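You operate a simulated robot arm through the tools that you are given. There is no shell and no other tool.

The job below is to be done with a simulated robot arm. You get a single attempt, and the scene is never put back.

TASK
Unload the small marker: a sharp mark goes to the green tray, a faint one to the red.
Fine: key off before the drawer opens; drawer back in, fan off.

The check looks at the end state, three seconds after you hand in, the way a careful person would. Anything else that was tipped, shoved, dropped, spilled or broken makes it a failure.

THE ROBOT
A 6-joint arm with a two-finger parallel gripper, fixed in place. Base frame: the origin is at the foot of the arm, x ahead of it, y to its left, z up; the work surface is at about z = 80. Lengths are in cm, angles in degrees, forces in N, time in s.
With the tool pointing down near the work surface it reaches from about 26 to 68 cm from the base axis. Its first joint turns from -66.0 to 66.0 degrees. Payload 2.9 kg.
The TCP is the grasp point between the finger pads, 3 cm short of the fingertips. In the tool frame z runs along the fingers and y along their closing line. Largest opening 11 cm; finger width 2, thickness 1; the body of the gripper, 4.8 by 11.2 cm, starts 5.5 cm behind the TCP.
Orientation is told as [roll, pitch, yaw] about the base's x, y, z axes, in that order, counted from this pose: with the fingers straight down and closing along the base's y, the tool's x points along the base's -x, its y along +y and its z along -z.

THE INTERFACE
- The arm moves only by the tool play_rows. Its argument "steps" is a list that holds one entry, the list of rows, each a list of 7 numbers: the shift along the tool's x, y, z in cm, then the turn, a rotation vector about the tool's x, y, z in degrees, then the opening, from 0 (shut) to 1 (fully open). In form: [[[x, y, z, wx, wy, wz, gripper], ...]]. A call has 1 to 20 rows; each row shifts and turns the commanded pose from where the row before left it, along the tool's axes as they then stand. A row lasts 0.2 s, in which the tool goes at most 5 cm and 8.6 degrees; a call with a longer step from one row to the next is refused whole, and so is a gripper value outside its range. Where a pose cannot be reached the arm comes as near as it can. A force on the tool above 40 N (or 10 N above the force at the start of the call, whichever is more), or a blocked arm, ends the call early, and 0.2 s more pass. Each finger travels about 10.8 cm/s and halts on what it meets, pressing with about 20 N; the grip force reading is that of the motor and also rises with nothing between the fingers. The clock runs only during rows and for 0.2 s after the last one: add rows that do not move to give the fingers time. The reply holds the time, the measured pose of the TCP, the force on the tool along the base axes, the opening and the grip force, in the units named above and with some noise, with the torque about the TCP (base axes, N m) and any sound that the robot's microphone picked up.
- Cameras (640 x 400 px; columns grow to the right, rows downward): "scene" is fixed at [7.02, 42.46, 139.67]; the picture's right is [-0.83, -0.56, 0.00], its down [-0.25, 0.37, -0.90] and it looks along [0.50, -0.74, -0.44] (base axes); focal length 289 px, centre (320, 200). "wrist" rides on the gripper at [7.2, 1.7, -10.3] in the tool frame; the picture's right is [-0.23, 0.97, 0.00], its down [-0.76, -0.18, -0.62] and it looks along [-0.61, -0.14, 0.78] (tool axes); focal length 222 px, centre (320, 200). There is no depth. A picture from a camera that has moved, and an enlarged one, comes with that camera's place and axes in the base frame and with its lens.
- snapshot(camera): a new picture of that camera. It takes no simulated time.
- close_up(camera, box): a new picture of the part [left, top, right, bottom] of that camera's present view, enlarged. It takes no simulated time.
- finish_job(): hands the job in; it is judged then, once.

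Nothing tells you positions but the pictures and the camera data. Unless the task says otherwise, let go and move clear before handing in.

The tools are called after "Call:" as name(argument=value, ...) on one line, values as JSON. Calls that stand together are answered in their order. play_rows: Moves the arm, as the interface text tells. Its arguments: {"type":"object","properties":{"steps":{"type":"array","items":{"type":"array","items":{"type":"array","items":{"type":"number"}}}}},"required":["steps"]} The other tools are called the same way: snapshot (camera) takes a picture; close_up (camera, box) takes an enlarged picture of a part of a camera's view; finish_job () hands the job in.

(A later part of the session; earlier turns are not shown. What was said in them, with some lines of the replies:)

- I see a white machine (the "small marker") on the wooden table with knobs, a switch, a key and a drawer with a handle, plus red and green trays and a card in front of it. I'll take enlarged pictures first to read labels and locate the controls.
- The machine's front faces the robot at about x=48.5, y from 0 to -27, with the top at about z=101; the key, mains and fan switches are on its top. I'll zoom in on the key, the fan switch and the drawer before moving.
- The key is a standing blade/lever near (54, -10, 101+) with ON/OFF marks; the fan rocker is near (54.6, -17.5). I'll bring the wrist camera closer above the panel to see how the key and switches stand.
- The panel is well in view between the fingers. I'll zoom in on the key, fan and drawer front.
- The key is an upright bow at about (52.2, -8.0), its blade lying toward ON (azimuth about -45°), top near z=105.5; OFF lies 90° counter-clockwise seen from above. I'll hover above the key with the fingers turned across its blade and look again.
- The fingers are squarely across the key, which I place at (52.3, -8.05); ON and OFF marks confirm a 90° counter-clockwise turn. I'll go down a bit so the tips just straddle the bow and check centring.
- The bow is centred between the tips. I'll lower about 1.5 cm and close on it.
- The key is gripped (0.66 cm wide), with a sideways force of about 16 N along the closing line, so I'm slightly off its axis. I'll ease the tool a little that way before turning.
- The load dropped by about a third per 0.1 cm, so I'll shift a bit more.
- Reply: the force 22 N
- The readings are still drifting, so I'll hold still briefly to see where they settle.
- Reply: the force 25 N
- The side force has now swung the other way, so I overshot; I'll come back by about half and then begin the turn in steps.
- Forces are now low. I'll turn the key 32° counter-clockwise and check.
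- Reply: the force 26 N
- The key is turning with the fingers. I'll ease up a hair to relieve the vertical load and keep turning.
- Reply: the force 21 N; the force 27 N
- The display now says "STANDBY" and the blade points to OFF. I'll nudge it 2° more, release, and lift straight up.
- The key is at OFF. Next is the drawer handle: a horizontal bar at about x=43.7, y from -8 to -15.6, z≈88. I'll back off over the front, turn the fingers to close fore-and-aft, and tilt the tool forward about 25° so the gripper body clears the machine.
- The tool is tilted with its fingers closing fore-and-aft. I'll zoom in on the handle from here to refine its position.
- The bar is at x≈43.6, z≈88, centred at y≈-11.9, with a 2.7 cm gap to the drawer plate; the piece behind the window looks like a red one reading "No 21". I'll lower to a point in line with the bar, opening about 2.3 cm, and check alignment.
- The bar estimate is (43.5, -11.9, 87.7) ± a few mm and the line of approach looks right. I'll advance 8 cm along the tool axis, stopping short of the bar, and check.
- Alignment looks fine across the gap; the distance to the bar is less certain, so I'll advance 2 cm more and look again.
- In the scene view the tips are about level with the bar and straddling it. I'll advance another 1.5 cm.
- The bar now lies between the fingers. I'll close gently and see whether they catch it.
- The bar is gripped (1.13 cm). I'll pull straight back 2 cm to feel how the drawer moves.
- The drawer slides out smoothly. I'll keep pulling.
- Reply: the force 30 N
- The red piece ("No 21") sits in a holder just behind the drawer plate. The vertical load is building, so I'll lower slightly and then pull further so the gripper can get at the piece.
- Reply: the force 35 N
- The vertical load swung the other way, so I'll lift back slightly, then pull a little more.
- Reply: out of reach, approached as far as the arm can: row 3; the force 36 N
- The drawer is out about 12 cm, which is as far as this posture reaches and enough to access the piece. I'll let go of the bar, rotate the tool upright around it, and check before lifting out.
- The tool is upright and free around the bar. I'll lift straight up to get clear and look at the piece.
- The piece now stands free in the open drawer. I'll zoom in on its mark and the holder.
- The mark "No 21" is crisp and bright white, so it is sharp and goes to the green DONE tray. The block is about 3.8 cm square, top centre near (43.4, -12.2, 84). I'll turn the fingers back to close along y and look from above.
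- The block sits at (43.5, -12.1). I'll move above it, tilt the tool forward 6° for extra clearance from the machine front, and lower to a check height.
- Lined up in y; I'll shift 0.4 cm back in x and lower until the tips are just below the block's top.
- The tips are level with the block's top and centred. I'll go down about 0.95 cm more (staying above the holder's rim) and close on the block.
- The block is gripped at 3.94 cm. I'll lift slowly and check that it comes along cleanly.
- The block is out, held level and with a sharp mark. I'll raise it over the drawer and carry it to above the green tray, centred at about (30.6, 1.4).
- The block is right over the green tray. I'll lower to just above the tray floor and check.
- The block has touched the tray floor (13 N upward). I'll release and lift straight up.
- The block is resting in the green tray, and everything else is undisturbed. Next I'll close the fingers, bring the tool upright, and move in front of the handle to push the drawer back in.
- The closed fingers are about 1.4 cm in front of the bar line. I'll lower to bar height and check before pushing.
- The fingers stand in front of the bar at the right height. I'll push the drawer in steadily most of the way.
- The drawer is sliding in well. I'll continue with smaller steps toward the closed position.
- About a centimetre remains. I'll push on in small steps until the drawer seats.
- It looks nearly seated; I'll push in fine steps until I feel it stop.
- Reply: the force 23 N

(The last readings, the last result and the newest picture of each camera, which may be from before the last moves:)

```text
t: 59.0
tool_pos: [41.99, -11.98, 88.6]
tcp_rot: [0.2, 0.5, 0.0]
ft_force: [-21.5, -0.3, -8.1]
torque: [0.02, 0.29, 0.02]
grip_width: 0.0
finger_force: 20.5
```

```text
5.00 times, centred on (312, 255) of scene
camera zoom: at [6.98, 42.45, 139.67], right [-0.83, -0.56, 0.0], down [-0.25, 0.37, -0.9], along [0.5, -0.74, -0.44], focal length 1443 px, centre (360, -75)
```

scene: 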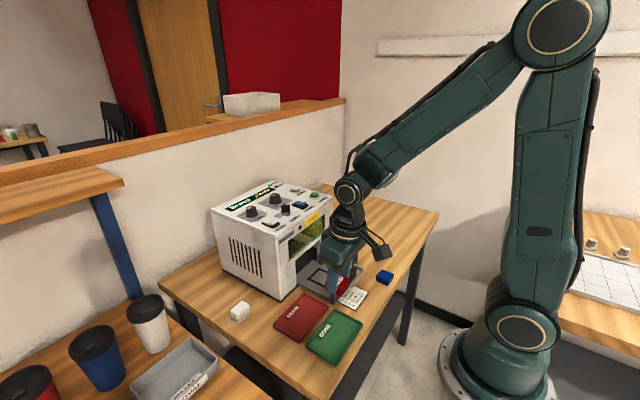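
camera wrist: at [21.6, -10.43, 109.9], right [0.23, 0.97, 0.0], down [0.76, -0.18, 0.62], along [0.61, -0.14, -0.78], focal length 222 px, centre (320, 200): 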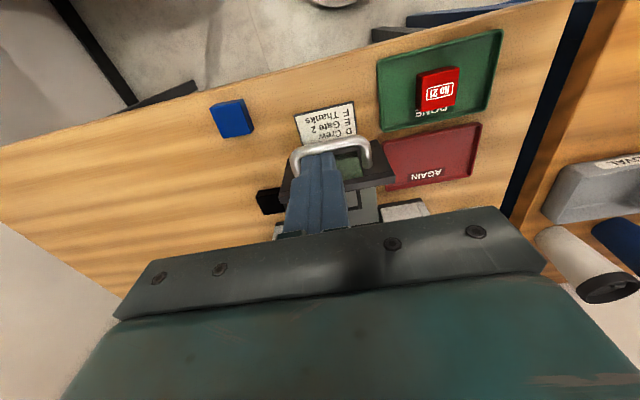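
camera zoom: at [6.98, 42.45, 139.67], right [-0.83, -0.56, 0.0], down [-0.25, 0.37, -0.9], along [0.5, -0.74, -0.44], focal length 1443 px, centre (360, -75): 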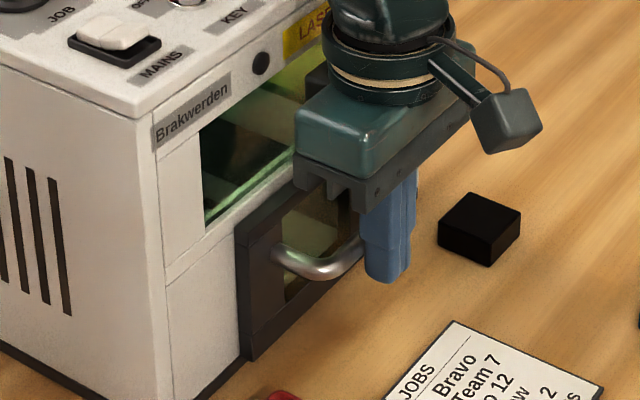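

The drawer front matches its original closed position and the push met firm resistance, so it is seated. Now I'll back away from the handle, rise, and look closely at the fan switch.

Call:
play_rows(steps=[[[0.5, 0, 0, 0, 0, 0, 0], [1.5, 0, 0, 0, 0, 0, 0], [2, 0, 0, 0, 0, 0, 0], [0, 0, -4.5, 0, 0, 0, 0], [0, 0, -4.5, 0, 0, 0, 0], [0, 0, -4.5, 0, 0, 0, 0], [0, 0, -4.5, 0, 0, 0, 0], [0, 0, -4.5, 0, 0, 0, 0], [0, 0, -4, 0, 0, 0, 0], [-3, -1, 0, 0, 0, 0, 0], [-3, -1, 0, 0, 0, 0, 0], [0, 0, 0, 0, 0, 0, 0]]])

Call:
snapshot(camera="wrist")

Call:
close_up(camera="scene", box=[260, 185, 330, 229])

Call:
close_up(camera="scene", box=[260, 230, 390, 370])

```text
t: 61.6
tool_pos: [44.01, -13.72, 115.1]
tcp_rot: [0.1, 0.0, 0.0]
ft_force: [0.0, 0.5, 0.7]
torque: [-0.02, 0.01, 0.02]
grip_width: 0.02
finger_force: 20.1
```

```text
taken
camera wrist: at [36.77, -12.08, 125.52], right [0.23, 0.97, 0.0], down [0.76, -0.18, 0.62], along [0.61, -0.14, -0.78], focal length 222 px, centre (320, 200)
```

wrist: 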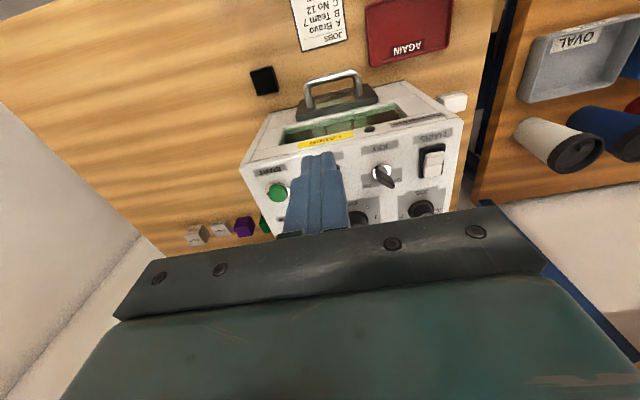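

```text
9.09 times, centred on (295, 207) of scene
camera zoom: at [7.02, 42.45, 139.67], right [-0.83, -0.56, 0.0], down [-0.25, 0.37, -0.9], along [0.5, -0.74, -0.44], focal length 2624 px, centre (547, 136)
```

zoom: 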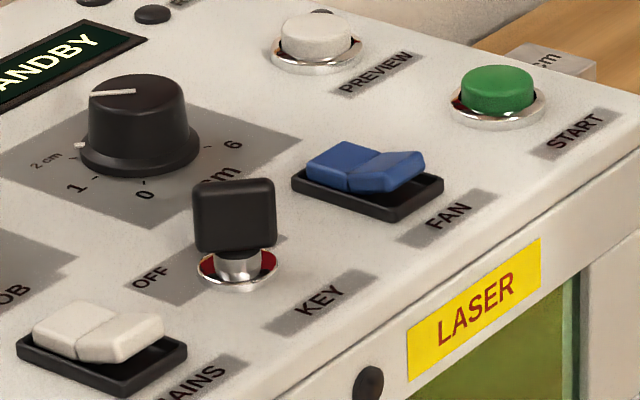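

```text
2.86 times, centred on (325, 300) of scene
camera zoom: at [7.02, 42.45, 139.67], right [-0.83, -0.56, 0.0], down [-0.25, 0.37, -0.9], along [0.5, -0.74, -0.44], focal length 825 px, centre (306, -86)
```

zoom: 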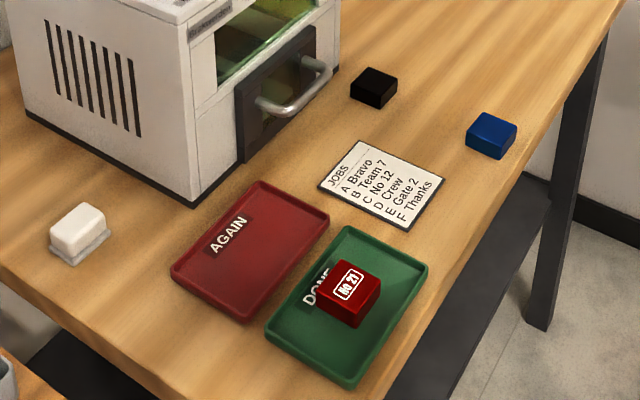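

The drawer is closed and the block is in the green tray. The fan rocker stands just like the lit mains rocker, with its front half raised. I'll open the fingers to get an unobstructed close view of it.

Call:
play_rows(steps=[[[0, 0, 0, 0, 0, 0, 0.5], [0, 0, 0, 0, 0, 0, 0.9], [0, 0, 0, 0, 0, 0, 0.9], [0, 0, 0, 0, 0, 0, 0.9]]])

Call:
close_up(camera="wrist", box=[260, 140, 380, 220])

Call:
close_up(camera="wrist", box=[295, 155, 345, 205])

```text
t: 62.6
tool_pos: [43.91, -13.79, 115.04]
tcp_rot: [0.1, 0.0, 0.1]
ft_force: [-0.4, -0.2, 0.2]
torque: [0.0, 0.0, -0.04]
grip_width: 9.89
finger_force: 0.1
```

```text
5.00 times, centred on (320, 180) of wrist
camera zoom: at [36.74, -12.08, 125.52], right [0.23, 0.97, 0.0], down [0.76, -0.18, 0.62], along [0.61, -0.14, -0.78], focal length 1111 px, centre (320, 300)
```

zoom: 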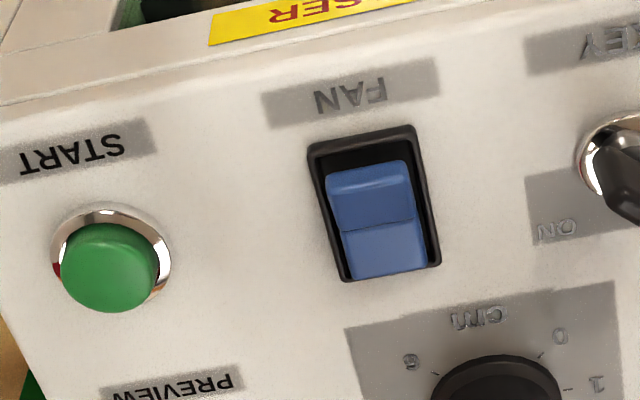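

```text
8.00 times, centred on (320, 180) of wrist
camera zoom: at [36.74, -12.08, 125.52], right [0.23, 0.97, 0.0], down [0.76, -0.18, 0.62], along [0.61, -0.14, -0.78], focal length 1777 px, centre (320, 360)
```

zoom: 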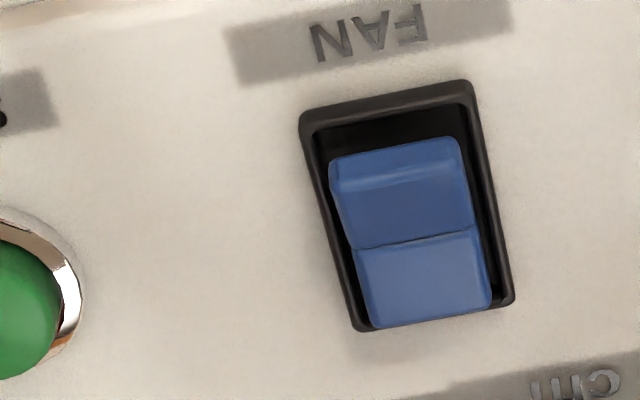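

The fan rocker's pivot is at about (52.6, -14.3), with the front half raised (front end at x≈51.0). I'll close the fingers, tilt the tool 20° so its front edge leads, and hover over the raised front half.

Call:
play_rows(steps=[[[0, 0, 0, 0, -6.67, 0, 0.5], [0, 0, 0, 0, -6.67, 0, 0.2], [0, 0, 0, 0, -6.66, 0, 0], [-1.57, -0.17, 2.7, 0, 0, 0, 0], [-1.57, -0.17, 2.7, 0, 0, 0, 0], [-1.57, -0.17, 2.7, 0, 0, 0, 0], [0, 0, 0, 0, 0, 0, 0]]])

Call:
close_up(camera="wrist", box=[240, 100, 400, 220])

Call:
close_up(camera="scene", box=[260, 170, 340, 230])

```text
t: 64.2
tool_pos: [51.23, -14.21, 109.05]
tcp_rot: [0.1, -20.0, 0.0]
ft_force: [-0.7, -0.2, 0.3]
torque: [0.01, 0.03, 0.0]
grip_width: 0.0
finger_force: 19.7
```

```text
3.33 times, centred on (320, 160) of wrist
camera zoom: at [40.9, -12.54, 116.29], right [0.21, 0.97, 0.08], down [0.5, -0.18, 0.85], along [0.84, -0.14, -0.53], focal length 740 px, centre (320, 333)
```

zoom: 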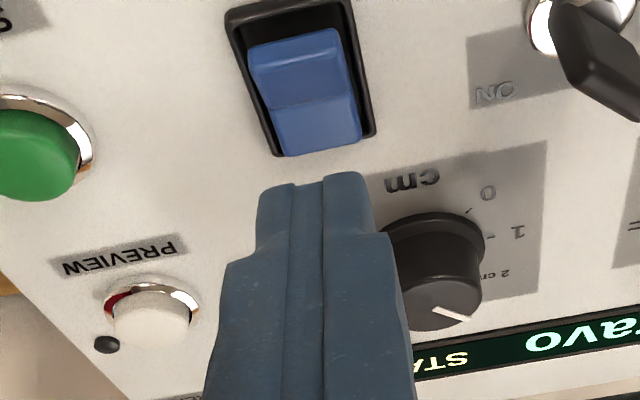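

```text
6.67 times, centred on (300, 200) of scene
camera zoom: at [7.02, 42.46, 139.67], right [-0.83, -0.56, 0.0], down [-0.25, 0.37, -0.9], along [0.5, -0.74, -0.44], focal length 1924 px, centre (453, 200)
```

zoom: 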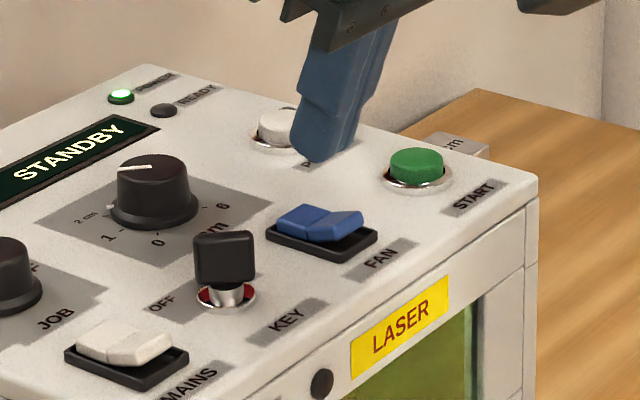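

The tip is about 3 cm above the rocker's front half; comparing both views, I should come 0.3 cm further forward. I'll lower to just above it and check.

Call:
play_rows(steps=[[[0.45, -0.05, 0.8, 0, 0, 0, 0], [0.45, 0, 0.79, 0, 0, 0, 0], [0, 0, 0, 0, 0, 0, 0]]])

Call:
close_up(camera="wrist", box=[260, 100, 380, 190])

Call:
close_up(camera="scene", box=[280, 180, 330, 220])

```text
t: 65.0
tool_pos: [51.07, -14.32, 107.37]
tcp_rot: [0.1, -20.0, 0.0]
ft_force: [0.8, -0.3, -0.9]
torque: [-0.01, 0.0, -0.01]
grip_width: 0.02
finger_force: 20.0
```

```text
4.44 times, centred on (320, 145) of wrist
camera zoom: at [40.69, -12.65, 114.56], right [0.21, 0.97, 0.08], down [0.5, -0.18, 0.85], along [0.84, -0.14, -0.53], focal length 987 px, centre (320, 444)
```

zoom: 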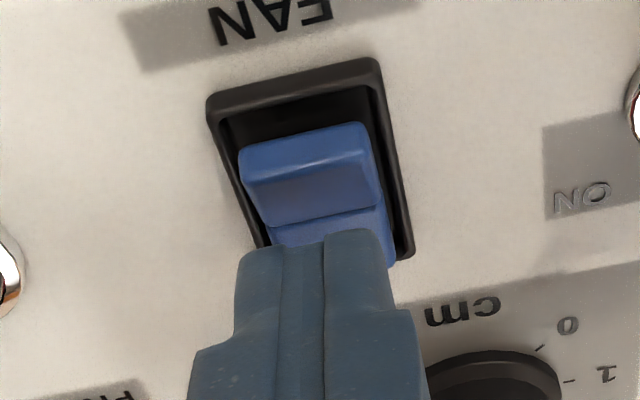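

```text
10.00 times, centred on (305, 200) of scene
camera zoom: at [7.02, 42.46, 139.67], right [-0.83, -0.56, 0.0], down [-0.25, 0.37, -0.9], along [0.5, -0.74, -0.44], focal length 2886 px, centre (470, 200)
```

zoom: 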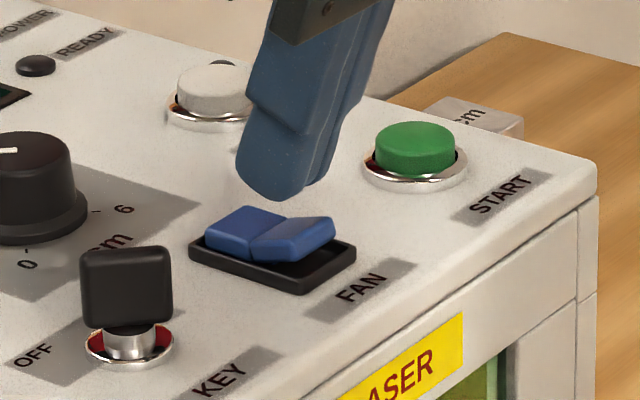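

The tip will land about three-quarters of the way from the pivot to the raised front end, as wanted. I'll lower onto it carefully.

Call:
play_rows(steps=[[[0.17, 0, 0.47, 0, 0, 0, 0], [0.17, 0, 0.47, 0, 0, 0, 0], [0.068, 0, 0.188, 0, 0, 0, 0], [0.068, 0, 0.188, 0, 0, 0, 0], [0, 0, 0, 0, 0, 0, 0]]])

Call:
close_up(camera="scene", box=[280, 180, 330, 220])

```text
t: 66.2
tool_pos: [51.12, -14.56, 106.17]
tcp_rot: [0.0, -20.3, 0.1]
ft_force: [-6.7, 2.7, 26.8]
torque: [0.09, 0.19, -0.07]
grip_width: 0.01
finger_force: 20.2
```

```text
10.00 times, centred on (305, 200) of scene
camera zoom: at [6.96, 42.48, 139.66], right [-0.83, -0.56, 0.0], down [-0.25, 0.37, -0.9], along [0.5, -0.74, -0.44], focal length 2886 px, centre (470, 200)
```

zoom: 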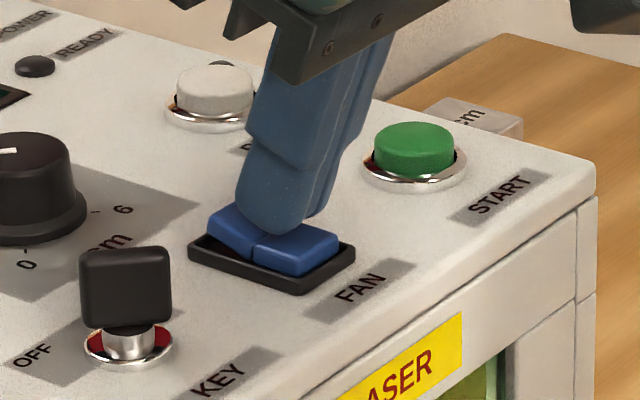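

The rocker has flipped: its front half is down and its back half up. I'll lift away and confirm that it stays off.

Call:
play_rows(steps=[[[-0.17, 0, -0.47, 0, 0, 0, 0], [-0.68, 0, -1.88, 0, 0, 0, 0], [-1.37, 0, -3.76, 0, 0, 0, 0], [-1.37, 0, -3.76, 0, 0, 0, 0], [0, 0, 0, 0, 0, 0, 0]]])

Call:
close_up(camera="scene", box=[260, 185, 330, 229])

Call:
close_up(camera="scene", box=[200, 170, 350, 300])

```text
t: 67.4
tool_pos: [51.24, -14.74, 116.38]
tcp_rot: [0.1, -20.0, 0.0]
ft_force: [0.1, 0.2, -0.5]
torque: [-0.01, 0.02, 0.0]
grip_width: 0.01
finger_force: 20.2
```

```text
9.09 times, centred on (295, 207) of scene
camera zoom: at [7.02, 42.46, 139.67], right [-0.83, -0.56, 0.0], down [-0.25, 0.37, -0.9], along [0.5, -0.74, -0.44], focal length 2624 px, centre (547, 136)
```

zoom: 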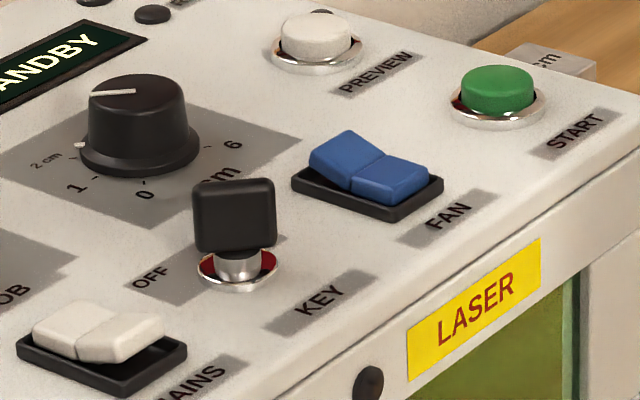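

```text
3.08 times, centred on (275, 235) of scene
camera zoom: at [7.02, 42.46, 139.67], right [-0.83, -0.56, 0.0], down [-0.25, 0.37, -0.9], along [0.5, -0.74, -0.44], focal length 888 px, centre (458, 92)
```

zoom: 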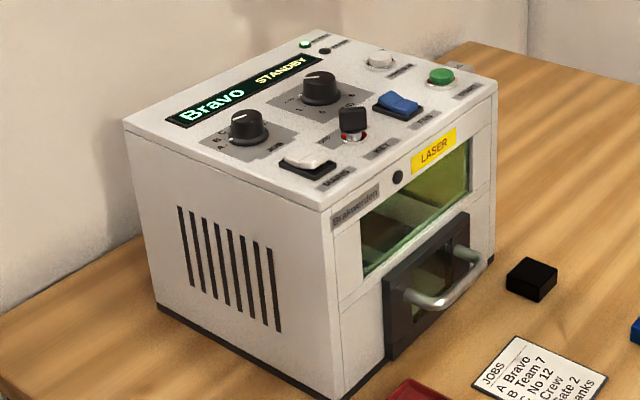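

The fan rocker now sits opposite to the lit mains rocker (off), the key is at OFF, and the drawer is shut. I'll bring the arm clear and take a final look.

Call:
play_rows(steps=[[[0, 0, 0, 0, 6.67, 0, 0], [0, 0, 0, 0, 6.67, 0, 0.2], [0, 0, 0, 0, 6.66, 0, 0.4], [2.5, 3, -3, 0, 0, 0, 0.6], [2.5, 3, -3, 0, 0, 0, 0.8], [2.5, 3, -3, 0, 0, 0, 1], [2.5, 3, -3, 0, 0, 0, 1], [2.5, 3, -2, 0, 0, 0, 1], [0, 0, 0, 0, 0, 0, 1]]])

Call:
snapshot(camera="scene")

Call:
snapshot(camera="wrist")

Call:
close_up(camera="scene", box=[220, 220, 410, 380])

```text
t: 69.4
tool_pos: [39.05, 0.59, 130.63]
tcp_rot: [0.1, 0.0, 0.0]
ft_force: [0.4, 0.0, -0.3]
torque: [0.0, -0.02, 0.0]
grip_width: 11.0
finger_force: 0.0
```

```text
taken
```

scene: 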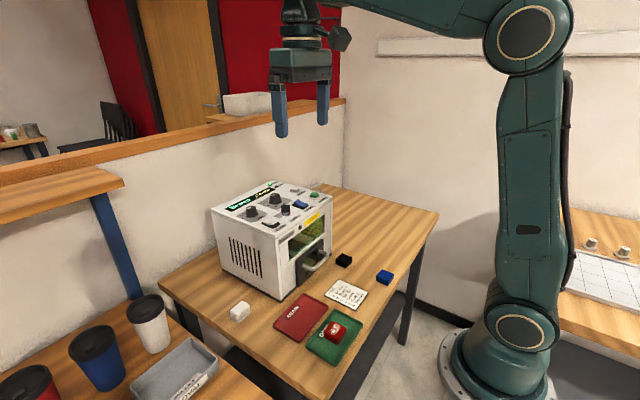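

```text
taken
camera wrist: at [31.71, 2.26, 141.03], right [0.23, 0.97, 0.0], down [0.76, -0.18, 0.62], along [0.61, -0.14, -0.78], focal length 222 px, centre (320, 200)
```

wrist: 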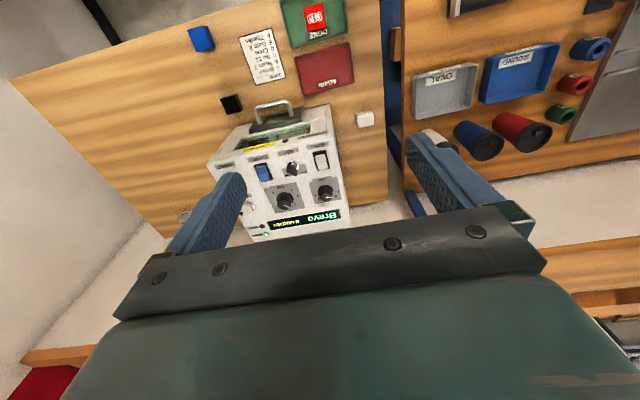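

```text
2.50 times, centred on (315, 300) of scene
camera zoom: at [7.02, 42.46, 139.67], right [-0.83, -0.56, 0.0], down [-0.25, 0.37, -0.9], along [0.5, -0.74, -0.44], focal length 722 px, centre (332, -50)
```

zoom: 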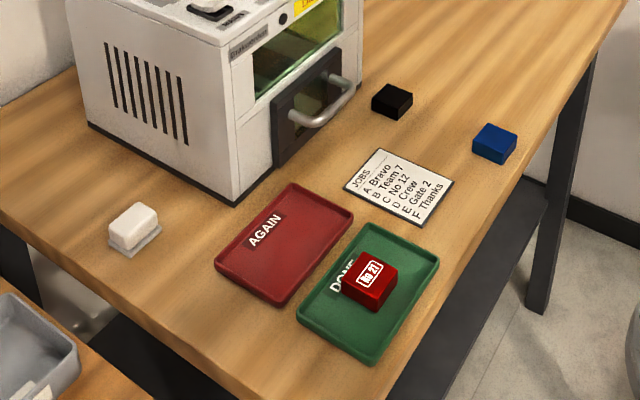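

The sharply marked block rests in the green DONE tray. The key is at OFF, the drawer is in, the fan is off and nothing else has moved. The arm is clear, so I'm handing in.

Call:
finish_job()

```text
The job is handed in.
```

The marker is unloaded: its red block, marked "No 21", is in the green DONE tray, because the mark was crisp and full-contrast white rather than faint. I've handed the job in; no verdict has come back.

- **Key:** I turned it to OFF before touching the drawer, and the display changed from READY to STANDBY.
- **Drawer:** it is pushed back in until it met firm resistance, and it looks the same as at the start.
- **Fan:** I pressed its switch over. It now sits opposite to the mains switch, which is still on. There was no fan sound or light to check, so I'm judging it off by the switch position alone.

The last pictures show nothing else moved. The arm is clear of the machine with the gripper open and empty.
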